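You operate a simulated robot arm through the tools that you are given. There is no shell and no other tool.

You run a simulated robot arm. Do the job below in one go: nothing can be reset, and whatever is moved stays where it is left.

TASK
Stop the oven, turn it back to 150 and switch it off.
Fine: stop first; shut the air slide and the recorder door; the oven door stays latched.

It is judged by the outcome, as a careful person would: the job done as asked, and still so three seconds after it is handed in. It fails if anything else is knocked over, pushed out of place, dropped, spilled or broken.

THE ROBOT
A 7-joint arm with a two-finger parallel gripper, fixed in place. Base frame: the origin is on the floor under the middle of its stand, x ahead of it, y to its left, z up. Readings come in m, rad, newtons and seconds.
It reaches about 1.479 m from its shoulder. Its first joint turns from -2.897 to 2.897 rad. Payload 4.4 kg.
The tool frame sits at the grasp point between the pads (the TCP): z along the fingers, y along the line on which they close. The tips reach 0.023 m beyond it. Largest opening 0.094 m; finger width 0.038, thickness 0.01; the body of the gripper, 0.054 by 0.096 m, starts 0.039 m behind the TCP.
Orientation is that of the tool frame in the base frame, as [roll, pitch, yaw] about the fixed x, y, z axes, in that order (R = Rz(yaw) Ry(pitch) Rx(roll)). With the fingers straight down and closing along the base's y, the tool's x points along the base's -x, its y along +y and its z along -z.

THE INTERFACE
- The arm moves only by the tool move_arm. Its argument "steps" is a list of rows, each a list of 7 numbers: the turn, a rotation vector about the tool's x, y, z in units of 6 degrees (1.0 is 6 degrees), then the shift along the tool's x, y, z in units of 50 mm (1.0 is 50 mm), then the opening, from 0 (shut) to 1 (fully open). In form: [[rx, ry, rz, x, y, z, gripper], ...]. A call has 1 to 20 rows; each row shifts and turns the commanded pose from where the row before left it, along the tool's axes as they then stand. A call with a number of a shift or a turn outside -1 to 1 is refused whole. A row lasts 0.2 s, in which the tool goes at most 0.05 m and 0.15 rad; a call with a longer step from one row to the next is refused whole, and so is a gripper value outside its range. A pose out of reach is approached as far as the arm can. The call stops where the force on the tool passes 60 N (or 10 N more than at its start, if that is more) or the arm is blocked; 0.2 s more then pass. The fingers move at their own pace (about 0.072 m/s each) and stop on an object; they squeeze with about 28 N. The grip force told is the motor's: it shows also when the fingers shut on nothing. Time passes only in rows, and 0.2 s behind the last, so rows that do not move let the fingers close. The reply holds the time, the measured pose of the TCP, the force on the tool along the base axes, the opening and the grip force, in the units named above and with some noise, with the torque about the TCP (base axes, N m) and any sound that the robot's microphone picked up.
- Cameras (640 x 400 px; columns grow to the right, rows downward): "scene" is fixed at [0.221, -0.6333, 1.6189]; the picture's right is [0.65, -0.76, 0.00], its down [-0.35, -0.30, -0.89] and it looks along [0.68, 0.58, -0.46] (base axes); focal length 322 px, centre (320, 200). "wrist" rides on the gripper at [0.086, 0.016, -0.074] in the tool frame; the picture's right is [-0.18, 0.98, 0.00], its down [-0.58, -0.11, -0.81] and it looks along [-0.79, -0.15, 0.59] (tool axes); focal length 243 px, centre (320, 200). There is no depth. A picture from a camera that has moved, and an enlarged one, comes with that camera's place and axes in the base frame and with its lens. The place of the scene camera against the robot may be out by one fixed shift of up to 0.025 m in any direction.
- grab_frame(camera): a new picture of that camera. No time passes.
- zoom(camera, box): a new picture of the part [left, top, right, bottom] of that camera's present view, enlarged. No time passes.
- finish_job(): hands the job in; it is judged then, once.

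Nothing tells you positions but the pictures and the camera data. Unless the task says otherwise, let go and move clear before handing in.

The tools are called after "Emit:" as name(argument=value, ...) on one line, values as JSON. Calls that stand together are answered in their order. move_arm: Moves the arm, as the interface text tells. Its arguments: {"type":"object","properties":{"steps":{"type":"array"}},"required":["steps"]} The other tools are called the same way: grab_frame (camera) takes a picture; zoom (camera, box) takes an enlarged picture of a part of a camera's view; finish_job () hands the job in.

At the start:

```text
time: 0.0
eef_pos: [0.6657, 0.1973, 1.4878]
ee_rot: [-3.141, 0.001, 3.141]
wrist_force: [-0.6, 0.7, -0.2]
wrist_torque: [0.04, 0.03, 0.0]
grip_width: 0.0941
grip_force: 0.0
```

scene: 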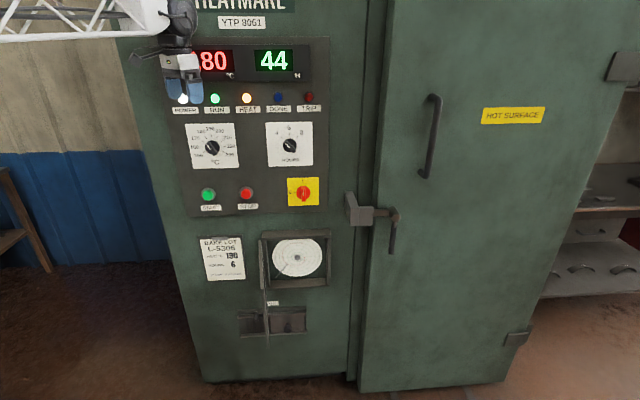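
wrist: 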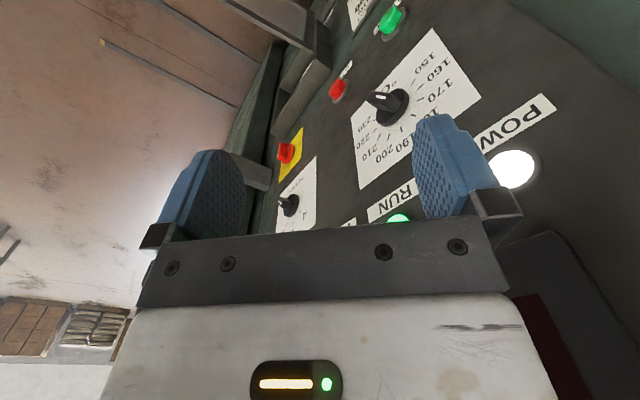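

The oven's control panel is ahead of the arm: displays, lamps, a temperature dial, a timer dial, green start and red stop buttons, a yellow/red main switch, a chart recorder with its door, and an air slide below. I'll look at each closely before moving.

Emit:
zoom(camera="scene", box=[160, 30, 340, 142])

Emit:
zoom(camera="scene", box=[170, 110, 340, 216])

Emit:
zoom(camera="scene", box=[190, 220, 350, 345])

Emit:
zoom(camera="scene", box=[320, 170, 440, 270])

```text
3.56 times, centred on (250, 86) of scene
camera zoom: at [0.221, -0.6333, 1.6189], right [0.65, -0.76, 0.0], down [-0.35, -0.3, -0.89], along [0.68, 0.58, -0.46], focal length 1145 px, centre (569, 605)
```

zoom: 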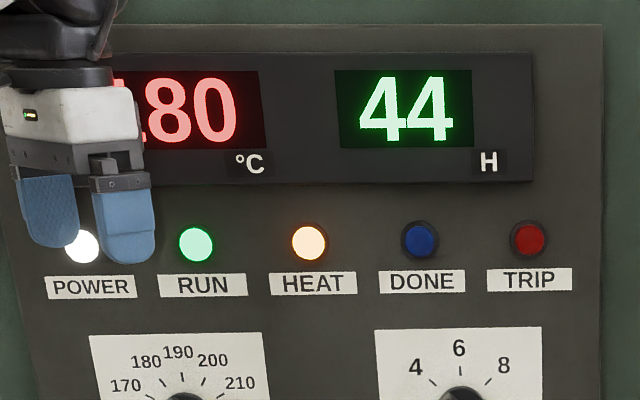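

```text
3.76 times, centred on (255, 163) of scene
camera zoom: at [0.221, -0.6333, 1.6189], right [0.65, -0.76, 0.0], down [-0.35, -0.3, -0.89], along [0.68, 0.58, -0.46], focal length 1212 px, centre (565, 339)
```

zoom: 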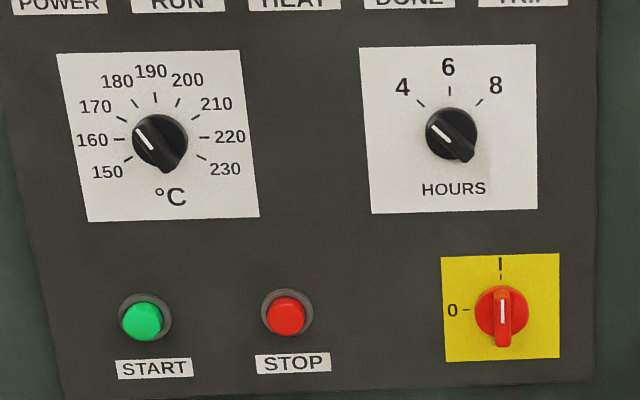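

```text
3.20 times, centred on (270, 282) of scene
camera zoom: at [0.221, -0.6333, 1.6189], right [0.65, -0.76, 0.0], down [-0.35, -0.3, -0.89], along [0.68, 0.58, -0.46], focal length 1031 px, centre (480, -64)
```

zoom: 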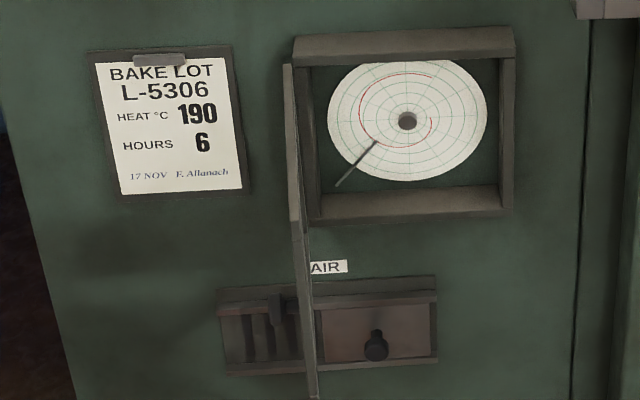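

```text
4.00 times, centred on (380, 220) of scene
camera zoom: at [0.221, -0.6333, 1.6189], right [0.65, -0.76, 0.0], down [-0.35, -0.3, -0.89], along [0.68, 0.58, -0.46], focal length 1288 px, centre (80, 120)
```

zoom: 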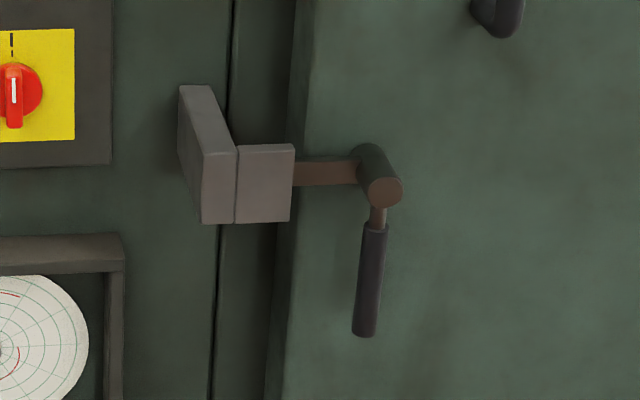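

I make the panel out to be vertical and turned about 45° from the base axes, roughly 0.10 m past the tool. I'll back off from it first, then turn the wrist camera to face it so I can measure properly.

Emit:
move_arm(steps=[[0, 0, 0, 0.57, -0.57, 0, 1], [0, 0, 0, 0.57, -0.57, 0, 1], [0, 0, 0, 0.57, -0.57, 0, 1], [0, 0, 0, 0.57, -0.57, 0, 1], [0, 0, 0, 0.57, -0.57, 0, 1], [0, 0, 0, 0.57, -0.57, 0, 1], [0, 0, -1, 0, 0, 0, 1], [0, 0, -1, 0, 0, 0, 1], [0, 0, -1, 0, 0, 0, 1], [0, 0, -1, 0, 0, 0, 1], [0, 0, -1, 0, 0, 0, 1], [0, 0, -1, 0, 0, 0, 1], [0, 0, -1, 0, 0, 0, 1], [0, 0, -1, 0, 0, 0, 1]])

Emit:
grab_frame(camera="wrist")

Emit:
grab_frame(camera="scene")

```text
time: 3.0
eef_pos: [0.4942, 0.0256, 1.4888]
ee_rot: [3.141, 0.0, -2.303]
wrist_force: [0.1, 1.4, -0.3]
wrist_torque: [-0.02, 0.01, -0.03]
grip_width: 0.094
grip_force: 0.1
```

```text
taken
camera wrist: at [0.4242, -0.0266, 1.5633], right [-0.61, 0.79, 0.0], down [0.47, 0.36, 0.81], along [0.64, 0.49, -0.59], focal length 243 px, centre (320, 200)
```

wrist: 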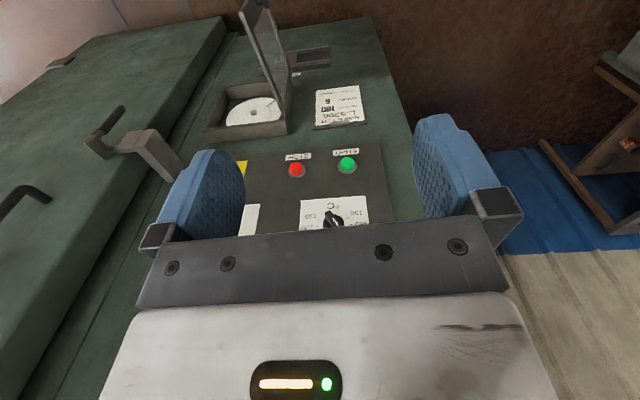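

```text
taken
```

scene: 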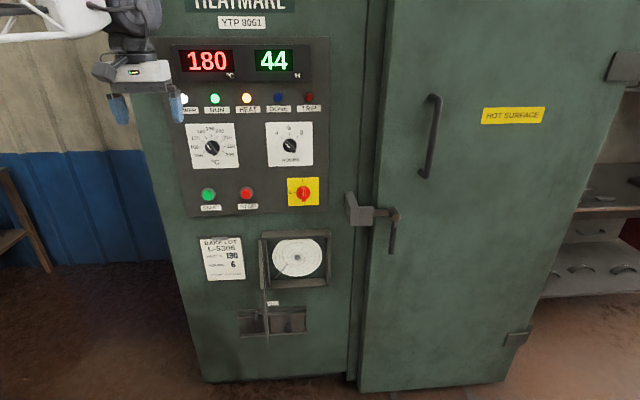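

Emit:
zoom(camera="wrist", box=[240, 145, 400, 245])

Emit:
zoom(camera="wrist", box=[190, 0, 390, 130])

```text
4.00 times, centred on (320, 195) of wrist
camera zoom: at [0.4242, -0.0266, 1.5633], right [-0.61, 0.79, 0.0], down [0.47, 0.36, 0.81], along [0.64, 0.49, -0.59], focal length 970 px, centre (320, 220)
```

zoom: 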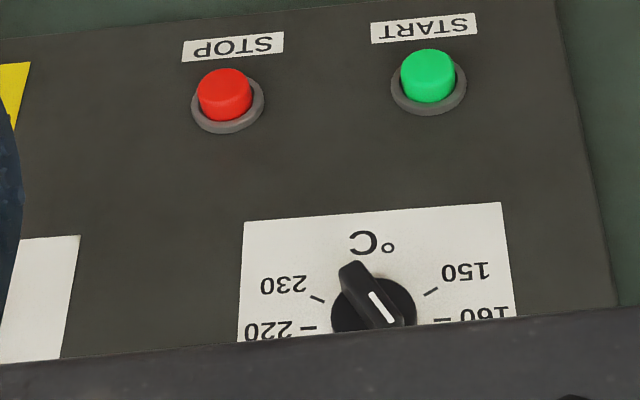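

```text
3.08 times, centred on (290, 65) of wrist
camera zoom: at [0.4242, -0.0266, 1.5633], right [-0.61, 0.79, 0.0], down [0.47, 0.36, 0.81], along [0.64, 0.49, -0.59], focal length 746 px, centre (412, 615)
```

zoom: 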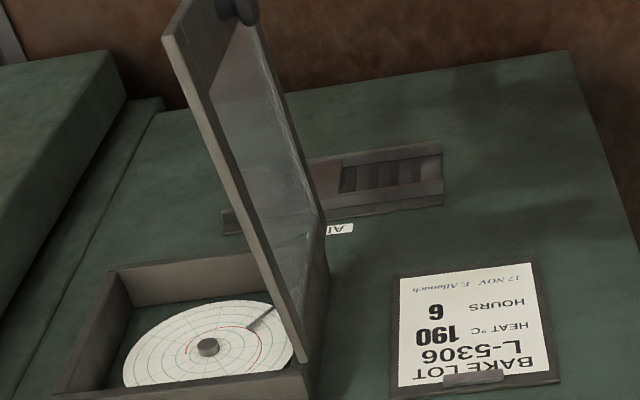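

Triangulating from two wrist views puts STOP at about (0.82, 0.20, 1.135) and START at about (0.73, 0.295, 1.13). The panel's inward normal is about (0.71, 0.71, 0). The recorder door stands open about 84° on its left hinge. Next I'll turn the fingers to point at the panel.

Emit:
move_arm(steps=[[0, -1, 0, 0, 0, 0, 1], [0, -1, 0, 0, 0, 0, 1], [0, -1, 0, 0, 0, 0, 1], [0, -1, 0, 0, 0, 0, 1], [0, -1, 0, 0, 0, 0, 1], [0, -1, 0, 0, 0, 0, 1], [0, -1, 0, 0, 0, 0, 1], [0, -1, 0, 0, 0, 0, 1], [0, -1, 0, 0, 0, 0, 1], [0, -1, 0, 0, 0, 0, 1], [0, -1, 0, 0, 0, 0, 1], [0, -1, 0, 0, 0, 0, 1], [0, -1, 0, 0, 0, 0, 1], [0, -1, 0, 0, 0, 0, 1], [0, -1, 0, 0, 0, 0, 1], [0.5, 0, 0, 0, 0, 0, 1]])

Emit:
grab_frame(camera="wrist")

Emit:
grab_frame(camera="scene")

```text
time: 6.4
eef_pos: [0.4936, 0.0279, 1.4895]
ee_rot: [-0.088, 1.571, 0.699]
wrist_force: [0.8, -0.1, 0.8]
wrist_torque: [-0.04, -0.01, -0.02]
grip_width: 0.0941
grip_force: 0.0
```

```text
taken
camera wrist: at [0.4297, -0.0139, 1.4024], right [-0.69, 0.7, 0.18], down [-0.49, -0.65, 0.58], along [0.52, 0.31, 0.79], focal length 243 px, centre (320, 200)
```

wrist: 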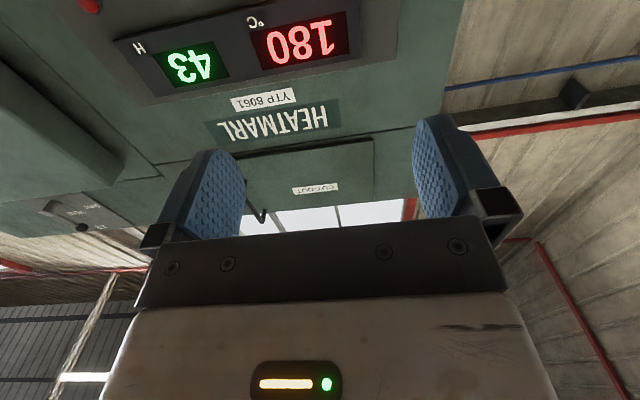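

```text
taken
```

scene: 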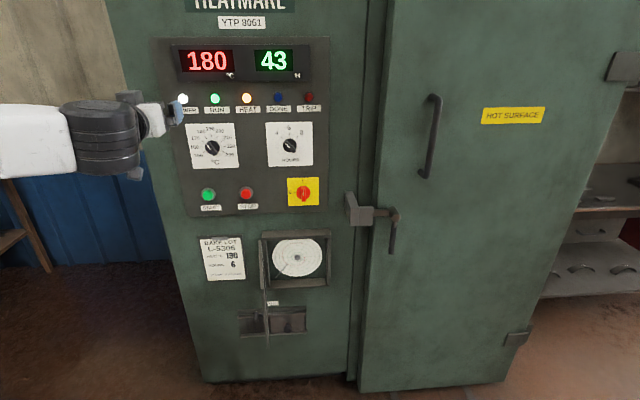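

Pointing is right: tool z is at 45.1° in plan. I'll go down to a standoff in front of STOP, about 0.15 m out, closing the fingers on the way.

Emit:
move_arm(steps=[[0, 0, 0, 0.788, -0.239, 0, 0], [0, 0, 0, 0.788, -0.239, 0, 0], [0, 0, 0, 0.788, -0.239, 0, 0], [0, 0, 0, 0.788, -0.239, 0, 0], [0, 0, 0, 0.788, -0.239, 0, 0], [0, 0, 0, 0.788, -0.239, 0, 0], [0, 0, 0, 0.788, -0.239, 0, 0], [0, 0, 0, 0.788, -0.239, 0, 0], [0, 0, 0, 0.788, -0.239, 0, 0], [0, 0, 0, 0, 0, 0.7, 0], [0, 0, 0, 0, 0, 0.7, 0], [0, 0, 0, 0, 0, 0.7, 0], [0, 0, 0, 0, 0, 0.7, 0], [0, 0, 0, 0, 0, 0.7, 0], [0, 0, 0, 0, 0, 0.5, 0]])

Emit:
grab_frame(camera="wrist")

Emit:
grab_frame(camera="scene")

```text
time: 9.6
eef_pos: [0.7103, 0.0943, 1.1345]
ee_rot: [-0.863, 1.571, -0.078]
wrist_force: [0.1, -0.5, -0.2]
wrist_torque: [0.05, 0.01, 0.03]
grip_width: 0.0
grip_force: 28.0
```

```text
taken
camera wrist: at [0.6465, 0.0534, 1.0478], right [-0.69, 0.7, 0.18], down [-0.49, -0.65, 0.58], along [0.52, 0.31, 0.79], focal length 243 px, centre (320, 200)
```

wrist: 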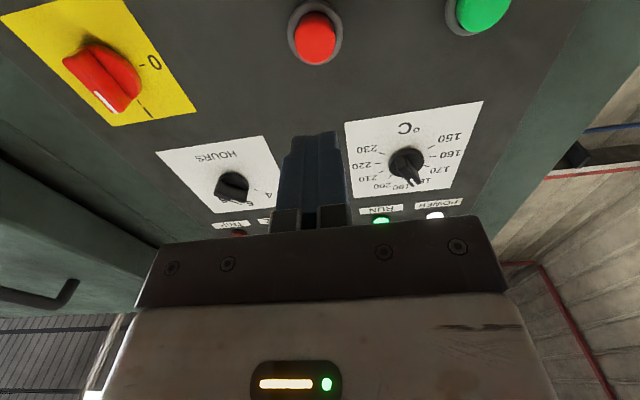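

```text
taken
```

scene: 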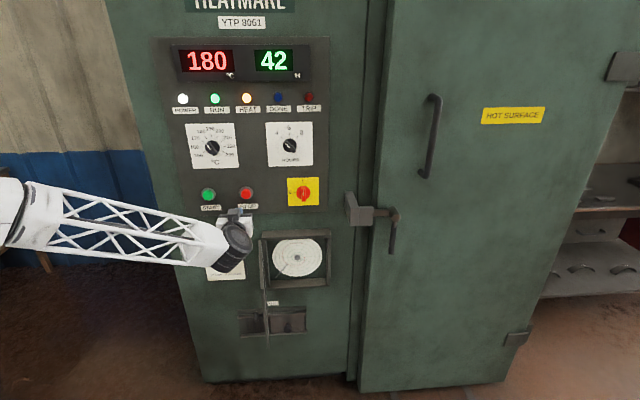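

Emit:
zoom(camera="wrist", box=[260, 0, 540, 175])

Emit:
zoom(camera="wrist", box=[0, 0, 280, 175])

Emit:
zoom(camera="wrist", box=[340, 100, 500, 200])

```text
2.29 times, centred on (400, 88) of wrist
camera zoom: at [0.6465, 0.0534, 1.0478], right [-0.69, 0.7, 0.18], down [-0.49, -0.65, 0.58], along [0.52, 0.31, 0.79], focal length 555 px, centre (137, 457)
```

zoom: 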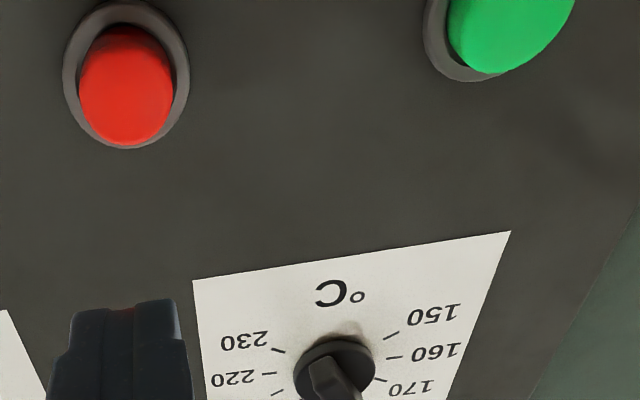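

```text
2.29 times, centred on (140, 88) of wrist
camera zoom: at [0.6465, 0.0534, 1.0478], right [-0.69, 0.7, 0.18], down [-0.49, -0.65, 0.58], along [0.52, 0.31, 0.79], focal length 555 px, centre (731, 457)
```

zoom: 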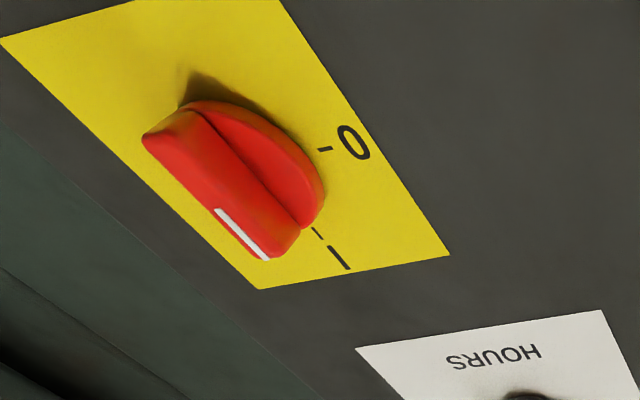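

```text
4.00 times, centred on (420, 150) of wrist
camera zoom: at [0.6465, 0.0534, 1.0478], right [-0.69, 0.7, 0.18], down [-0.49, -0.65, 0.58], along [0.52, 0.31, 0.79], focal length 970 px, centre (-80, 400)
```

zoom: 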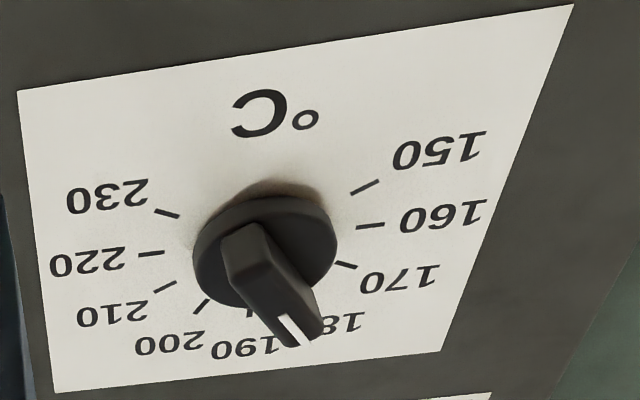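

From the two wrist views the panel plane is d·P ≈ 0.735 with a normal at 45°, and STOP is centred about 5 mm below and 3 mm right of the tool axis. I'll close in with the fingers shut, then check the alignment.

Emit:
move_arm(steps=[[0, 0, 0, 0.1, -0.06, 0.6, 0], [0, 0, 0, 0, 0, 0.6, 0], [0, 0, 0, 0, 0, 0.6, 0]])

Emit:
grab_frame(camera="wrist")

Emit:
zoom(camera="scene", box=[170, 160, 330, 260])

```text
time: 10.4
eef_pos: [0.7774, 0.1527, 1.13]
ee_rot: [2.635, 1.57, -2.862]
wrist_force: [-0.5, -0.1, 0.4]
wrist_torque: [0.0, 0.03, -0.01]
grip_width: 0.0
grip_force: 28.1
```

```text
taken
camera wrist: at [0.7125, 0.1125, 1.0426], right [-0.7, 0.69, 0.18], down [-0.49, -0.65, 0.58], along [0.52, 0.31, 0.79], focal length 243 px, centre (320, 200)
```

wrist: 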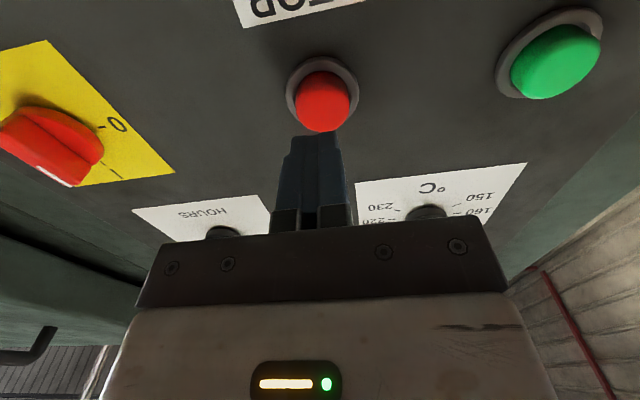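

```text
4.00 times, centred on (250, 210) of scene
camera zoom: at [0.221, -0.6333, 1.6189], right [0.65, -0.76, 0.0], down [-0.35, -0.3, -0.89], along [0.68, 0.58, -0.46], focal length 1288 px, centre (600, 160)
```

zoom: 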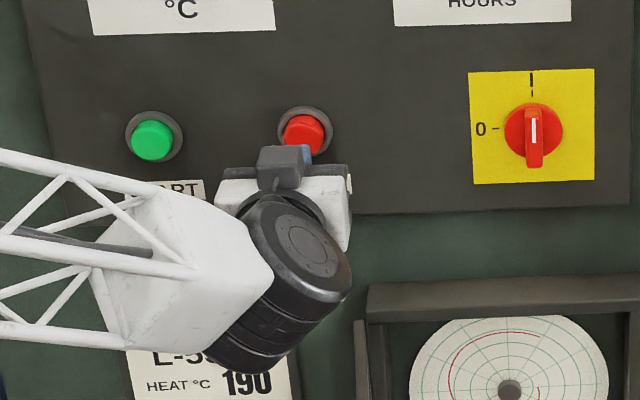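

The fingertip is centred on STOP within about 2 mm, and the cap's face is about 34 mm ahead of the tips. I'll advance and press gently.

Emit:
move_arm(steps=[[0, 0, 0, 0.04, 0.03, 0.3, 0], [0, 0, 0, 0, 0, 0.25, 0], [0, 0, 0, 0, 0, 0.06, 0], [0, 0, 0, 0, 0, 0.06, 0]])

Emit:
grab_frame(camera="wrist")

Emit:
zoom(camera="scene", box=[160, 30, 340, 142])

```text
time: 11.4
eef_pos: [0.8001, 0.1784, 1.1277]
ee_rot: [2.123, 1.571, 2.908]
wrist_force: [1.0, -0.7, -0.2]
wrist_torque: [0.0, 0.01, 0.0]
grip_width: 0.0001
grip_force: 28.3
```

```text
taken
camera wrist: at [0.7353, 0.1378, 1.0408], right [-0.69, 0.7, 0.18], down [-0.49, -0.65, 0.58], along [0.52, 0.31, 0.79], focal length 243 px, centre (320, 200)
```

wrist: 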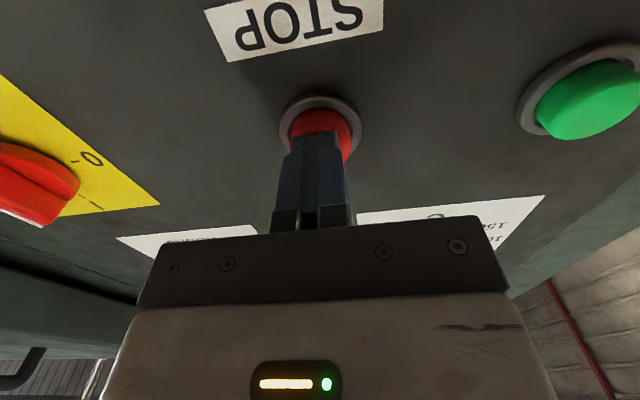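

```text
3.56 times, centred on (250, 86) of scene
camera zoom: at [0.221, -0.6333, 1.6189], right [0.65, -0.76, 0.0], down [-0.35, -0.3, -0.89], along [0.68, 0.58, -0.46], focal length 1145 px, centre (569, 605)
```

zoom: 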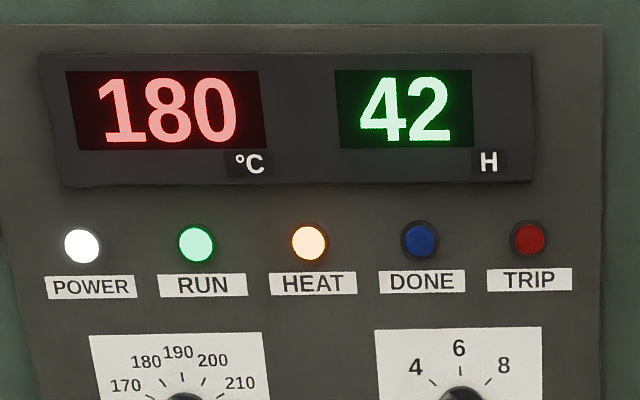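

No contact force yet; the tip is about 20 mm from the panel. I'll keep going in 2–3 mm steps.

Emit:
move_arm(steps=[[0, 0, 0, 0, 0, 0.05, 0], [0, 0, 0, 0, 0, 0.05, 0]])

Emit:
zoom(camera="scene", box=[160, 30, 340, 142])

```text
time: 12.0
eef_pos: [0.8036, 0.1816, 1.1273]
ee_rot: [2.378, 1.571, -3.119]
wrist_force: [-1.7, -2.0, 2.1]
wrist_torque: [0.03, 0.02, -0.01]
grip_width: 0.0
grip_force: 27.9
heard: click
```

```text
3.56 times, centred on (250, 86) of scene
camera zoom: at [0.221, -0.6333, 1.6189], right [0.65, -0.76, 0.0], down [-0.35, -0.3, -0.89], along [0.68, 0.58, -0.46], focal length 1145 px, centre (569, 605)
```

zoom: 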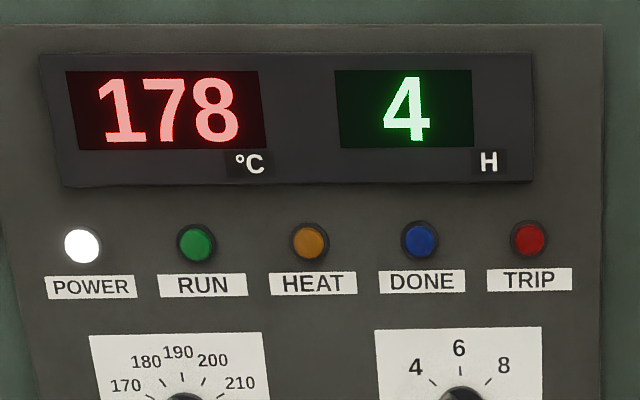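

A click sounded and the RUN and HEAT lamps went out, so the oven is stopped. Next I'll back off, move in front of the temperature dial and look closely at its knob.

Emit:
move_arm(steps=[[0, 0, 0, 0, 0, -0.5, 0], [0, 0, 0, 0, 0, -0.85, 0], [0, 0, 0, 0, 0, -0.85, 0.3], [0, 0, 0, -0.85, 0.46, 0, 0.5], [0, 0, 0, -0.85, 0.46, 0, 0.5], [0, 0, 0, -0.85, 0.46, 0, 0.5], [0, 0, 0, -0.85, 0.46, 0, 0.5]])

Emit:
grab_frame(camera="wrist")

Emit:
zoom(camera="scene", box=[160, 30, 340, 142])

```text
time: 13.6
eef_pos: [0.6583, 0.171, 1.2962]
ee_rot: [2.4, 1.569, -3.1]
wrist_force: [1.3, -0.2, -1.6]
wrist_torque: [0.03, -0.01, 0.01]
grip_width: 0.0469
grip_force: 0.0
```

```text
taken
camera wrist: at [0.5944, 0.1303, 1.21], right [-0.69, 0.7, 0.18], down [-0.49, -0.65, 0.58], along [0.52, 0.31, 0.79], focal length 243 px, centre (320, 200)
```

wrist: 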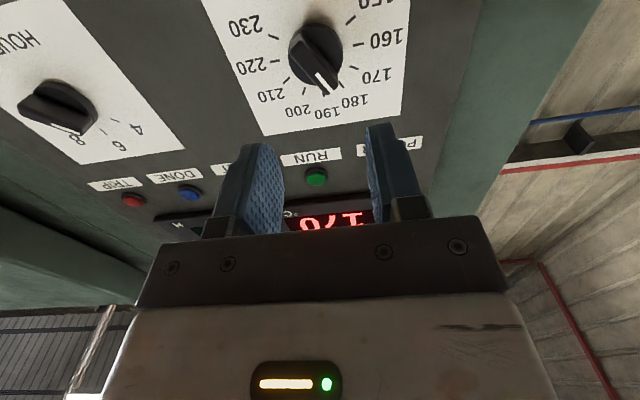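

```text
3.56 times, centred on (250, 86) of scene
camera zoom: at [0.221, -0.6333, 1.6189], right [0.65, -0.76, 0.0], down [-0.35, -0.3, -0.89], along [0.68, 0.58, -0.46], focal length 1145 px, centre (569, 605)
```

zoom: 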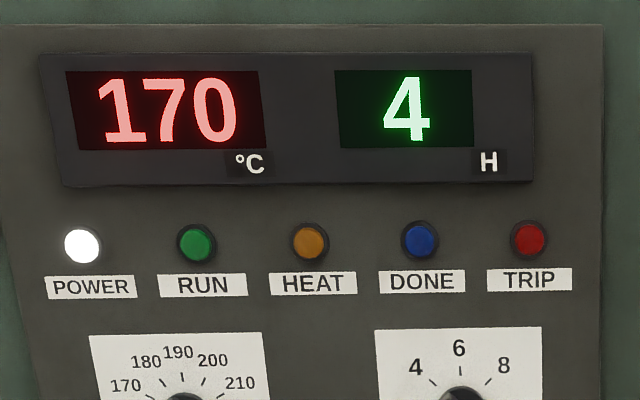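

Emit:
zoom(camera="wrist", box=[220, 0, 412, 120])

Emit:
zoom(camera="scene", box=[180, 110, 260, 175])

```text
3.33 times, centred on (316, 60) of wrist
camera zoom: at [0.5944, 0.1303, 1.21], right [-0.69, 0.7, 0.18], down [-0.49, -0.65, 0.58], along [0.52, 0.31, 0.79], focal length 809 px, centre (333, 667)
```

zoom: 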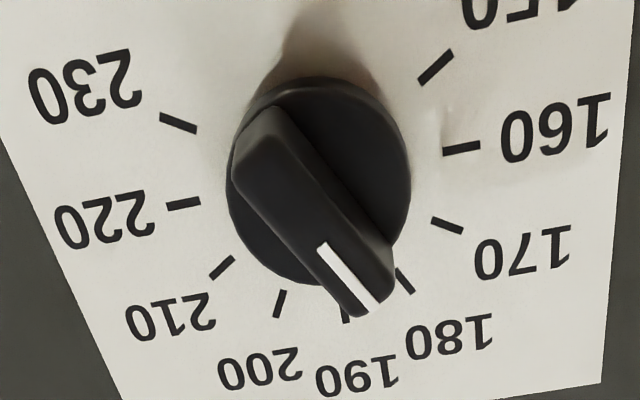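

```text
6.15 times, centred on (220, 142) of scene
camera zoom: at [0.221, -0.6333, 1.6189], right [0.65, -0.76, 0.0], down [-0.35, -0.3, -0.89], along [0.68, 0.58, -0.46], focal length 1982 px, centre (935, 554)
```

zoom: 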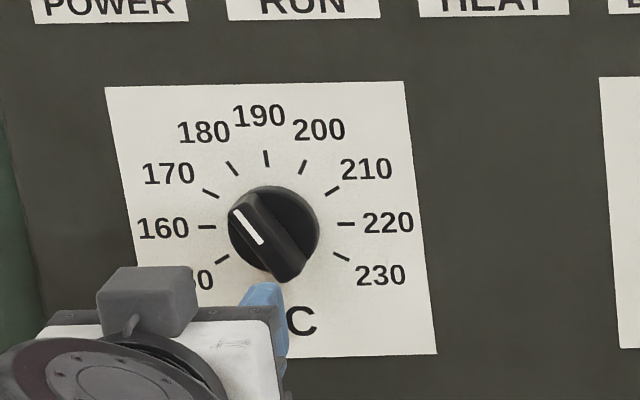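

The oven is cooling (170 °C). The dial's ticks are 30° apart, with 180 at 30° left of top and 150 at 120° left. The knob axis is 4 mm up and 4 mm right of the tool axis, and its bar stands 24 mm off the panel. I'll test the full wrist turn in free air before gripping.

Emit:
move_arm(steps=[[0, 0, -1, -0.08, -0.08, 0, 0.5], [0, 0, -1, 0, 0, 0, 0.5], [0, 0, -1, 0, 0, 0, 0.5], [0, 0, -1, 0, 0, 0, 0.5], [0, 0, -1, 0, 0, 0, 0.5], [0, 0, -1, 0, 0, 0, 0.5], [0, 0, -1, 0, 0, 0, 0.5], [0, 0, -1, 0, 0, 0, 0.5], [0, 0, -1, 0, 0, 0, 0.5], [0, 0, -1, 0, 0, 0, 0.5], [0, 0, -1, 0, 0, 0, 0.5], [0, 0, -1, 0, 0, 0, 0.5], [0, 0, -1, 0, 0, 0, 0.5], [0, 0, -1, 0, 0, 0, 0.5], [0, 0, -1, 0, 0, 0, 0.5], [0, 0, -1, 0, 0, 0, 0.5], [0, 0, -1, 0, 0, 0, 0.5], [0, 0, -1, 0, 0, 0, 0.5], [0, 0, -1, 0, 0, 0, 0.5], [0, 0, -1, 0, 0, 0, 0.5]])

Emit:
grab_frame(camera="wrist")

Emit:
grab_frame(camera="scene")

```text
time: 17.8
eef_pos: [0.5645, 0.243, 1.5469]
ee_rot: [-1.605, -0.507, -0.793]
wrist_force: [1.6, 0.3, -1.3]
wrist_torque: [0.05, -0.03, 0.02]
grip_width: 0.0471
grip_force: 0.1
out of reach, approached as far as the arm can: row 13, 14, 15, 16, 17, 18, 19, 20
```

```text
taken
camera wrist: at [0.5689, 0.1331, 1.5766], right [0.2, -0.25, -0.95], down [-0.97, -0.15, -0.16], along [-0.11, 0.96, -0.27], focal length 243 px, centre (320, 200)
```

wrist: 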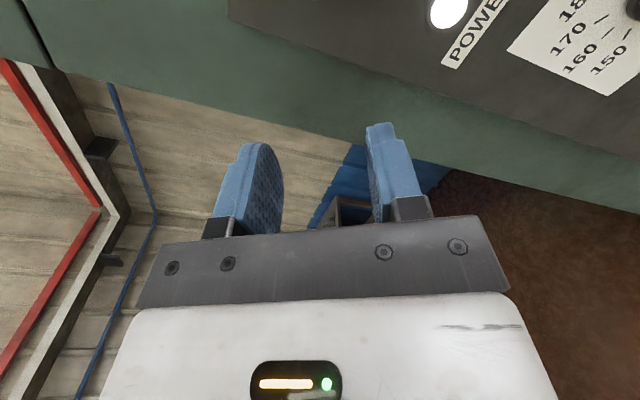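

```text
taken
```

scene: 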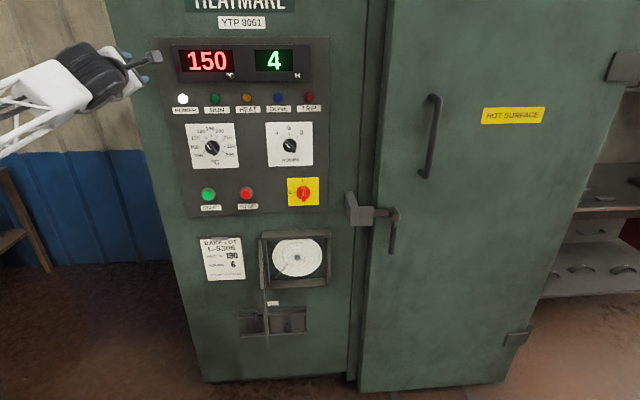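

The dry run paid off: turning past about −70° is out of reach, so I'll use the opposite grip instead, from +150° to +60°. First I'll unwind back to the nominal pose, well clear of the panel.

Emit:
move_arm(steps=[[0, 0, 1, 0, 0, 0, 0.5], [0, 0, 1, 0, 0, 0, 0.5], [0, 0, 1, 0, 0, 0, 0.5], [0, 0, 1, 0, 0, 0, 0.5], [0, 0, 1, 0, 0, 0, 0.5], [0, 0, 1, 0, 0, 0, 0.5]])

Emit:
grab_frame(camera="scene")

```text
time: 19.2
eef_pos: [0.5637, 0.2442, 1.5494]
ee_rot: [-1.571, 0.106, -0.786]
wrist_force: [0.1, 0.4, 0.8]
wrist_torque: [0.02, 0.01, 0.01]
grip_width: 0.0469
grip_force: 0.0
```

```text
taken
```

scene: 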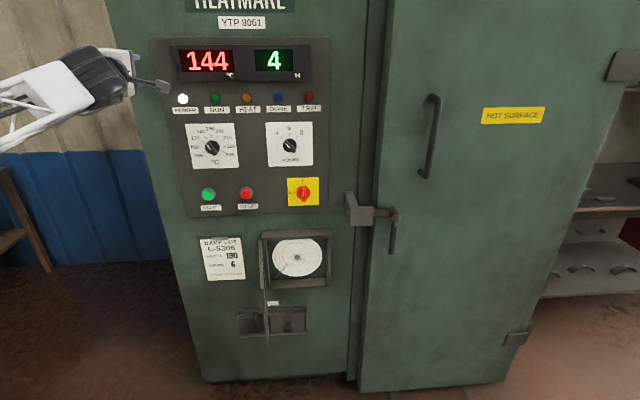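

The oven has cooled to 144 °C. The arm is about 84° short of nominal, pointing correctly at the panel and well clear of it. I'll keep unwinding to nominal.

Emit:
move_arm(steps=[[0, 0, 1, 0, 0, 0, 0.5], [0, 0, 1, 0, 0, 0, 0.5], [0, 0, 1, 0, 0, 0, 0.5], [0, 0, 1, 0, 0, 0, 0.5], [0, 0, 1, 0, 0, 0, 0.5], [0, 0, 1, 0, 0, 0, 0.5], [0, 0, 1, 0, 0, 0, 0.5], [0, 0, 1, 0, 0, 0, 0.5], [0, 0, 1, 0, 0, 0, 0.5], [0, 0, 1, 0, 0, 0, 0.5], [0, 0, 1, 0, 0, 0, 0.5], [0, 0, 1, 0, 0, 0, 0.5], [0, 0, 1, 0, 0, 0, 0.5], [0, 0, 1, 0, 0, 0, 0.5]])

Emit:
grab_frame(camera="scene")

```text
time: 22.2
eef_pos: [0.5645, 0.2428, 1.5485]
ee_rot: [1.683, 1.57, 2.467]
wrist_force: [-0.1, 0.5, -0.2]
wrist_torque: [0.0, 0.02, 0.01]
grip_width: 0.047
grip_force: 0.1
```

```text
taken
```

scene: 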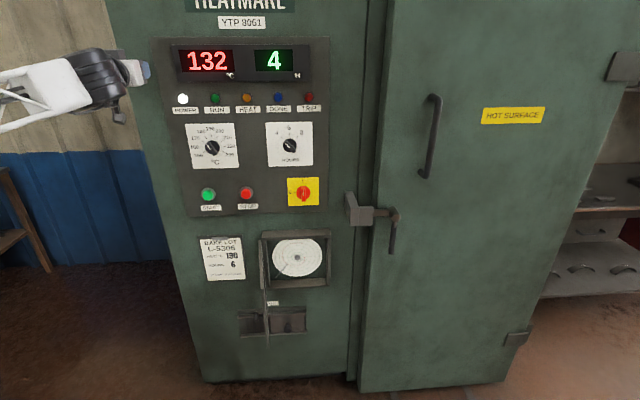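

Now I'll return in front of the dial at standoff, then test the turn the other way, toward +150°.

Emit:
move_arm(steps=[[0, 0, 0, 0.71, -0.346, 0, 0.5], [0, 0, 0, 0.71, -0.346, 0, 0.5], [0, 0, 0, 0.71, -0.346, 0, 0.5], [0, 0, 0, 0.71, -0.346, 0, 0.5], [0, 0, 0, 0.71, -0.346, 0, 0.5], [0, 0, 0, 0.71, -0.346, 0, 0.5], [0, 0, 0, 0.71, -0.346, 0, 0.5], [0, 0, 1, 0, 0, 0, 0.5], [0, 0, 1, 0, 0, 0, 0.5], [0, 0, 1, 0, 0, 0, 0.5], [0, 0, 1, 0, 0, 0, 0.5], [0, 0, 1, 0, 0, 0, 0.5], [0, 0, 1, 0, 0, 0, 0.5], [0, 0, 1, 0, 0, 0, 0.5], [0, 0, 1, 0, 0, 0, 0.5], [0, 0, 1, 0, 0, 0, 0.5], [0, 0, 1, 0, 0, 0, 0.5]])

Emit:
grab_frame(camera="scene")

```text
time: 25.8
eef_pos: [0.6512, 0.1572, 1.3]
ee_rot: [1.571, 0.522, 2.356]
wrist_force: [-0.2, 0.5, -0.2]
wrist_torque: [-0.02, 0.0, -0.03]
grip_width: 0.047
grip_force: 0.1
```

```text
taken
```

scene: 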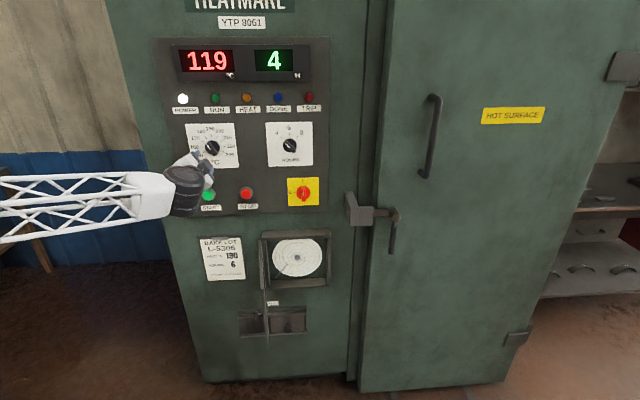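

Emit:
move_arm(steps=[[0, 0, 1, 0, 0, 0, 0.5], [0, 0, 1, 0, 0, 0, 0.5], [0, 0, 1, 0, 0, 0, 0.5], [0, 0, 1, 0, 0, 0, 0.5], [0, 0, 1, 0, 0, 0, 0.5], [0, 0, 1, 0, 0, 0, 0.5], [0, 0, 1, 0, 0, 0, 0.5], [0, 0, 1, 0, 0, 0, 0.5], [0, 0, 1, 0, 0, 0, 0.5], [0, 0, 1, 0, 0, 0, 0.5], [0, 0, 1, 0, 0, 0, 0.5], [0, 0, 1, 0, 0, 0, 0.5], [0, 0, 1, 0, 0, 0, 0.5], [0, 0, 1, 0, 0, 0, 0.5], [0, 0, 1, 0, 0, 0, 0.5]])

Emit:
grab_frame(camera="wrist")

Emit:
grab_frame(camera="scene")

```text
time: 29.0
eef_pos: [0.6491, 0.159, 1.3008]
ee_rot: [1.57, -1.049, 2.358]
wrist_force: [-0.1, 0.0, -0.8]
wrist_torque: [0.01, -0.03, 0.03]
grip_width: 0.0467
grip_force: 0.0
```

```text
taken
camera wrist: at [0.576, 0.127, 1.3825], right [0.67, -0.67, 0.33], down [-0.43, -0.71, -0.56], along [0.61, 0.23, -0.76], focal length 243 px, centre (320, 200)
```

wrist: 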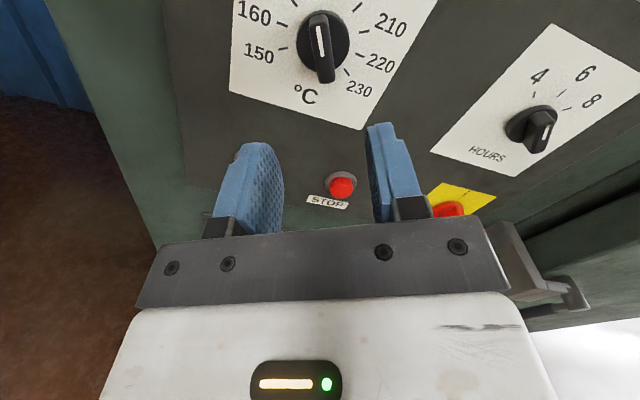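

```text
taken
```

scene: 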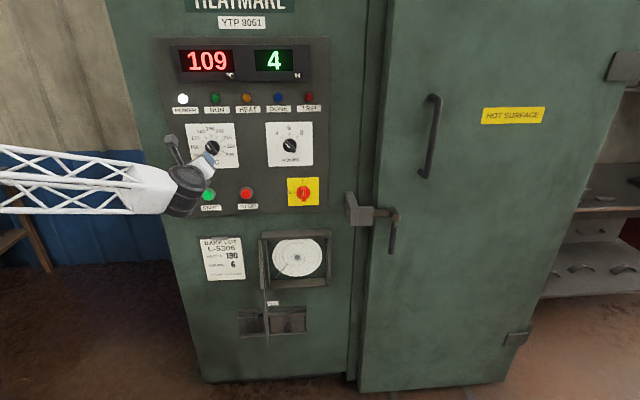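

+150° is reachable, and the fingers now straddle the bar's direction. I'll check the centring in close-up.

Emit:
zoom(camera="wrist", box=[240, 0, 400, 100])

```text
4.00 times, centred on (320, 50) of wrist
camera zoom: at [0.576, 0.127, 1.3825], right [0.67, -0.67, 0.33], down [-0.43, -0.71, -0.56], along [0.61, 0.23, -0.76], focal length 970 px, centre (320, 800)
```

zoom: 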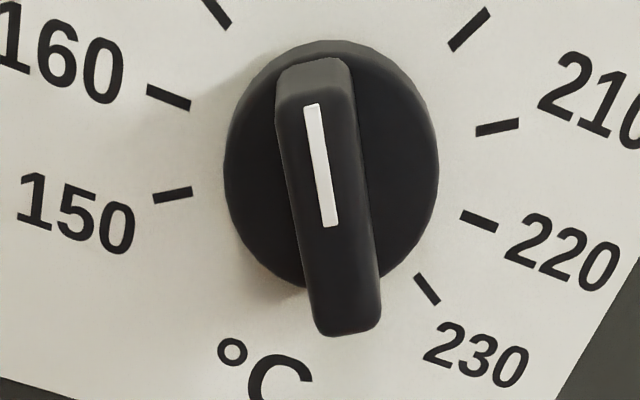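

The angle matches to within a fraction of a degree, and the bar sits 1.6 mm to tool +y. I'll correct that and advance.

Emit:
move_arm(steps=[[0, 0, 0, 0, 0.032, 0.5, 0.5], [0, 0, 0, 0, 0, 0.6, 0.5], [0, 0, 0, 0, 0, 0.6, 0.5], [0, 0, 0, 0, 0, 0.3, 0.5], [0, 0, 0, 0, 0, 0, 0.5]])

Emit:
grab_frame(camera="wrist")

Emit:
zoom(camera="scene", box=[160, 100, 280, 190])

```text
time: 30.2
eef_pos: [0.7202, 0.2255, 1.3011]
ee_rot: [1.57, -1.047, 2.357]
wrist_force: [-0.3, 0.0, -0.3]
wrist_torque: [0.02, -0.02, 0.0]
grip_width: 0.047
grip_force: 0.1
```

```text
taken
camera wrist: at [0.6473, 0.1958, 1.3839], right [0.67, -0.67, 0.33], down [-0.43, -0.71, -0.56], along [0.61, 0.23, -0.76], focal length 243 px, centre (320, 200)
```

wrist: 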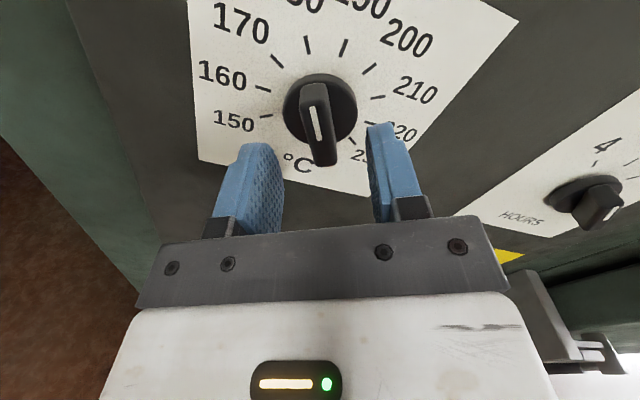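

```text
4.44 times, centred on (220, 145) of scene
camera zoom: at [0.221, -0.6333, 1.6189], right [0.65, -0.76, 0.0], down [-0.35, -0.3, -0.89], along [0.68, 0.58, -0.46], focal length 1431 px, centre (764, 444)
```

zoom: 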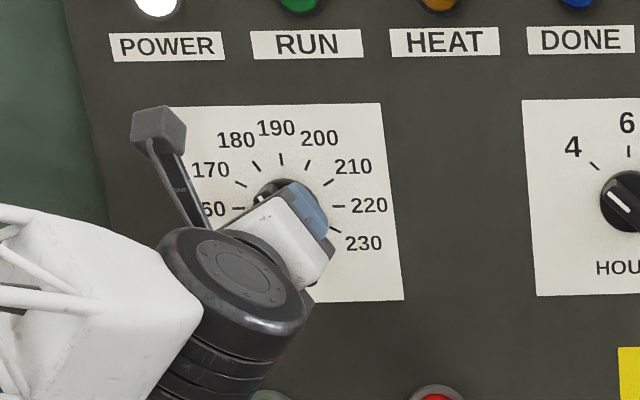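

Alignment is still good, with the tips about 43 mm from the panel. I'll advance another 29 mm and close on the bar.

Emit:
move_arm(steps=[[0, 0, 0, 0, 0, 0.3, 0.5], [0, 0, 0, 0, 0, 0.2, 0.5], [0, 0, 0, 0, 0, 0.08, 0.5], [0, 0, 0, 0, 0, 0, 0.5]])

Emit:
grab_frame(camera="wrist")

```text
time: 31.2
eef_pos: [0.7419, 0.2472, 1.2993]
ee_rot: [1.571, -1.047, 2.357]
wrist_force: [0.6, 0.1, -0.4]
wrist_torque: [0.0, 0.0, -0.03]
grip_width: 0.047
grip_force: 0.0
```

```text
taken
camera wrist: at [0.6684, 0.2164, 1.3829], right [0.67, -0.67, 0.33], down [-0.43, -0.71, -0.56], along [0.61, 0.23, -0.76], focal length 243 px, centre (320, 200)
```

wrist: 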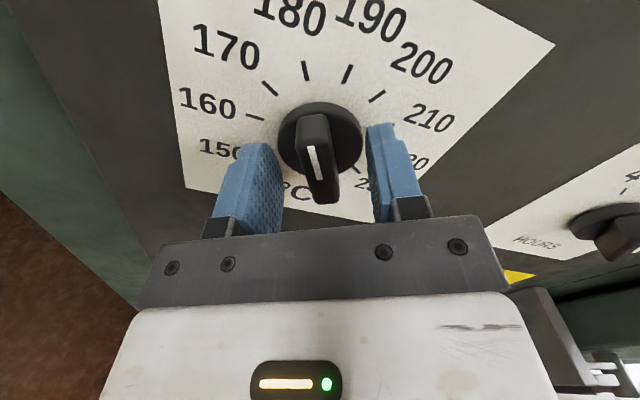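

Emit:
move_arm(steps=[[0, 0, 0, 0, 0, 0, 0], [0, 0, 0, 0, 0, 0, 0], [0, 0, 0, 0, 0, 0, 0]])

Emit:
grab_frame(camera="wrist")

```text
time: 32.0
eef_pos: [0.7422, 0.2474, 1.2999]
ee_rot: [1.569, -1.045, 2.358]
wrist_force: [3.1, 1.5, 1.0]
wrist_torque: [-0.08, 0.09, -0.12]
grip_width: 0.0429
grip_force: 44.5
```

```text
taken
camera wrist: at [0.6685, 0.2163, 1.3829], right [0.67, -0.67, 0.33], down [-0.43, -0.71, -0.56], along [0.61, 0.23, -0.76], focal length 243 px, centre (320, 200)
```

wrist: 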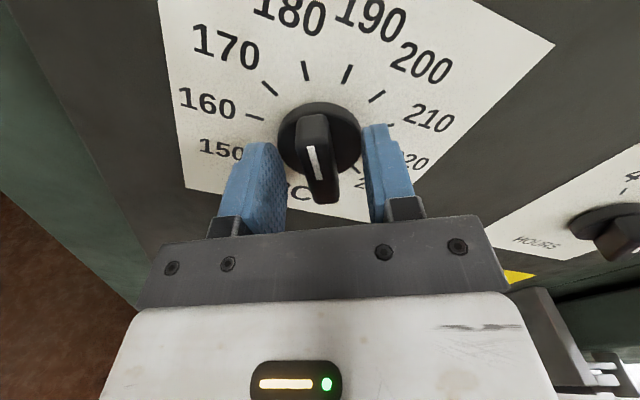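

The fingers stopped at 43 mm, so they have the round base, not the bar. I'll open, back off 6 mm and close again on the bar.

Emit:
move_arm(steps=[[0, 0, 0, 0, 0, 0, 0.5], [0, 0, 0, 0, 0, -0.12, 0.5], [0, 0, 0, 0, 0, 0, 0.3], [0, 0, 0, 0, 0, 0, 0], [0, 0, 0, 0, 0, 0, 0], [0, 0, 0, 0, 0, 0, 0]])

Emit:
grab_frame(camera="wrist")

```text
time: 33.4
eef_pos: [0.7378, 0.2423, 1.2998]
ee_rot: [1.571, -1.048, 2.356]
wrist_force: [2.0, 0.0, -1.6]
wrist_torque: [0.48, -0.46, 0.36]
grip_width: 0.0149
grip_force: 45.1
```

```text
taken
camera wrist: at [0.6642, 0.2118, 1.3826], right [0.67, -0.67, 0.33], down [-0.43, -0.71, -0.56], along [0.61, 0.23, -0.76], focal length 243 px, centre (320, 200)
```

wrist: 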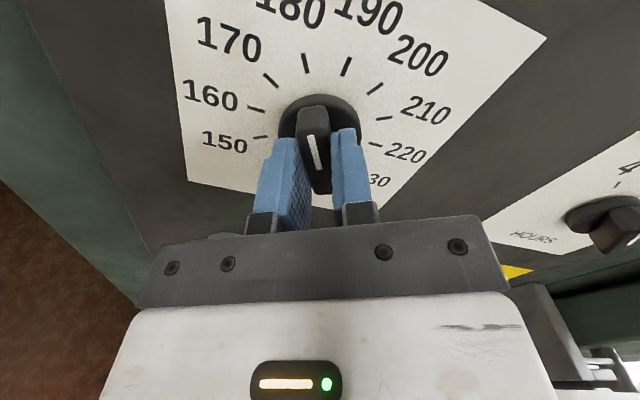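

The fingers now have the bar (14.9 mm). I'll turn counter-clockwise toward 150, checking after the first part.

Emit:
move_arm(steps=[[0, 0, -0.5, 0, 0, 0, 0], [0, 0, -0.75, 0, 0, 0, 0], [0, 0, -0.75, 0, 0, 0, 0], [0, 0, -1, 0, 0, 0, 0], [0, 0, -1, 0, 0, 0, 0], [0, 0, -1, 0, 0, 0, 0]])

Emit:
grab_frame(camera="wrist")

```text
time: 34.8
eef_pos: [0.7388, 0.2416, 1.2998]
ee_rot: [1.572, -0.522, 2.356]
wrist_force: [-5.9, -34.3, -3.3]
wrist_torque: [-0.05, 0.04, -0.28]
grip_width: 0.0149
grip_force: 44.7
```

```text
taken
camera wrist: at [0.6376, 0.2386, 1.3569], right [0.46, -0.46, 0.76], down [-0.25, -0.89, -0.38], along [0.85, -0.02, -0.52], focal length 243 px, centre (320, 200)
```

wrist: 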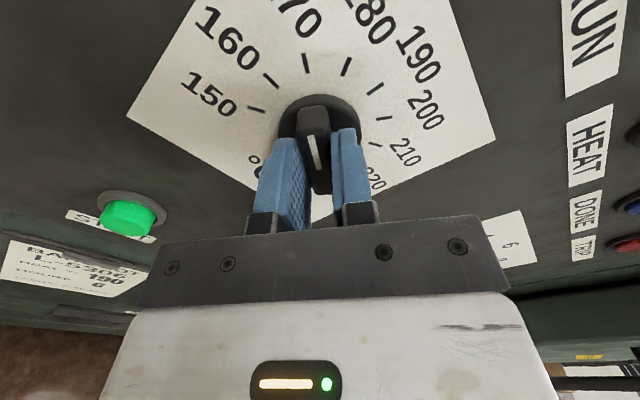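

The knob is following (now at about 170), with some side load building up. I'll carry on in short calls, which re-base the command and let the load off.

Emit:
move_arm(steps=[[0, 0, 0, 0, 0, -0.02, 0], [0, 0, -1, 0, 0, 0, 0], [0, 0, -1, 0, 0, 0, 0], [0, 0, -1, 0, 0, 0, 0]])

```text
time: 35.8
eef_pos: [0.7384, 0.2453, 1.3002]
ee_rot: [1.57, -0.21, 2.356]
wrist_force: [32.2, -12.9, -7.3]
wrist_torque: [-0.07, 0.02, -0.44]
grip_width: 0.0146
grip_force: 44.8
```

Emit:
move_arm(steps=[[0, 0, 0, -0.03, 0, 0, 0], [0, 0, 0, 0, 0, 0, 0]])

Emit:
grab_frame(camera="wrist")

```text
time: 36.4
eef_pos: [0.7376, 0.2429, 1.2996]
ee_rot: [1.57, -0.211, 2.358]
wrist_force: [-17.1, 11.8, -10.3]
wrist_torque: [-0.14, 0.15, 0.21]
grip_width: 0.0149
grip_force: 45.4
```

```text
taken
camera wrist: at [0.627, 0.2486, 1.3337], right [0.27, -0.27, 0.92], down [-0.18, -0.96, -0.23], along [0.94, -0.11, -0.31], focal length 243 px, centre (320, 200)
```

wrist: 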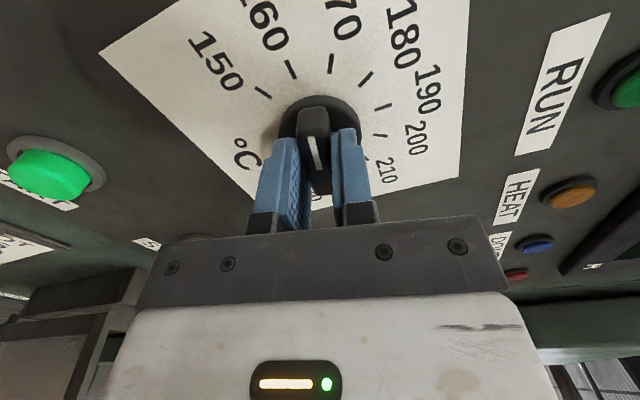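

Half a millimetre makes a noticeable force, so I'm correcting finely. The pointer is at about 164; 42° remains.

Emit:
move_arm(steps=[[0, 0, -0.5, 0.012, -0.006, 0, 0], [0, 0, -1, 0, 0, 0, 0], [0, 0, -1, 0, 0, 0, 0], [0, 0, -1, 0, 0, 0, 0]])

```text
time: 37.4
eef_pos: [0.7385, 0.2427, 1.3004]
ee_rot: [1.57, 0.157, 2.358]
wrist_force: [-24.7, 16.1, -9.3]
wrist_torque: [-0.09, 0.11, 0.69]
grip_width: 0.0153
grip_force: 45.0
```

Emit:
move_arm(steps=[[0, 0, -0.5, 0.016, -0.006, 0, 0], [0, 0, -1, 0, 0, 0, 0], [0, 0, -1, 0, 0, 0, 0], [0, 0, -1, 0, 0, 0, 0], [0, 0, 0, 0, 0, 0, 0]])

Emit:
grab_frame(camera="wrist")

Emit:
grab_frame(camera="scene")

```text
time: 38.6
eef_pos: [0.7381, 0.2422, 1.3008]
ee_rot: [1.57, 0.526, 2.355]
wrist_force: [19.8, 11.1, 6.5]
wrist_torque: [0.45, -0.38, -1.03]
grip_width: 0.0149
grip_force: 44.9
```

```text
taken
camera wrist: at [0.6264, 0.2498, 1.2706], right [-0.24, 0.23, 0.94], down [-0.18, -0.96, 0.2], along [0.96, -0.12, 0.27], focal length 243 px, centre (320, 200)
```

wrist: 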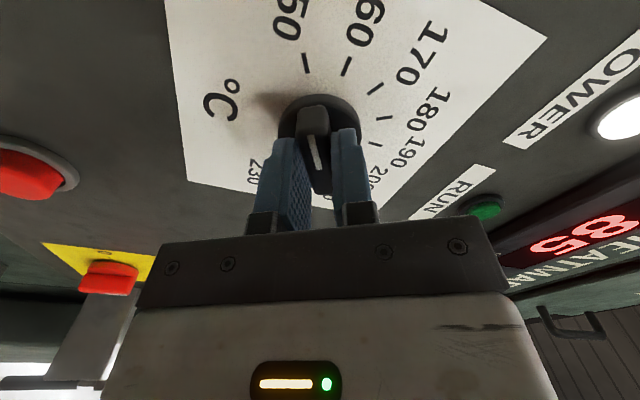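

```text
taken
```

scene: 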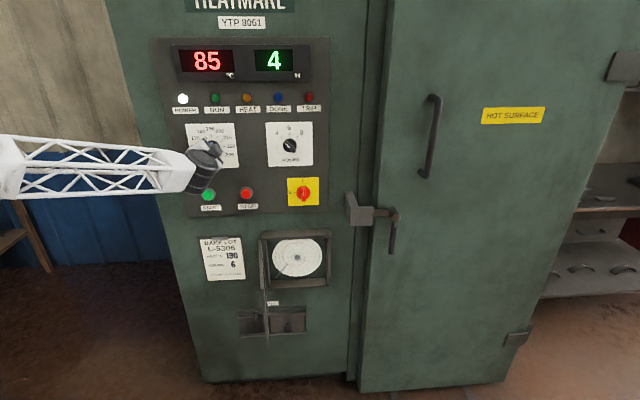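

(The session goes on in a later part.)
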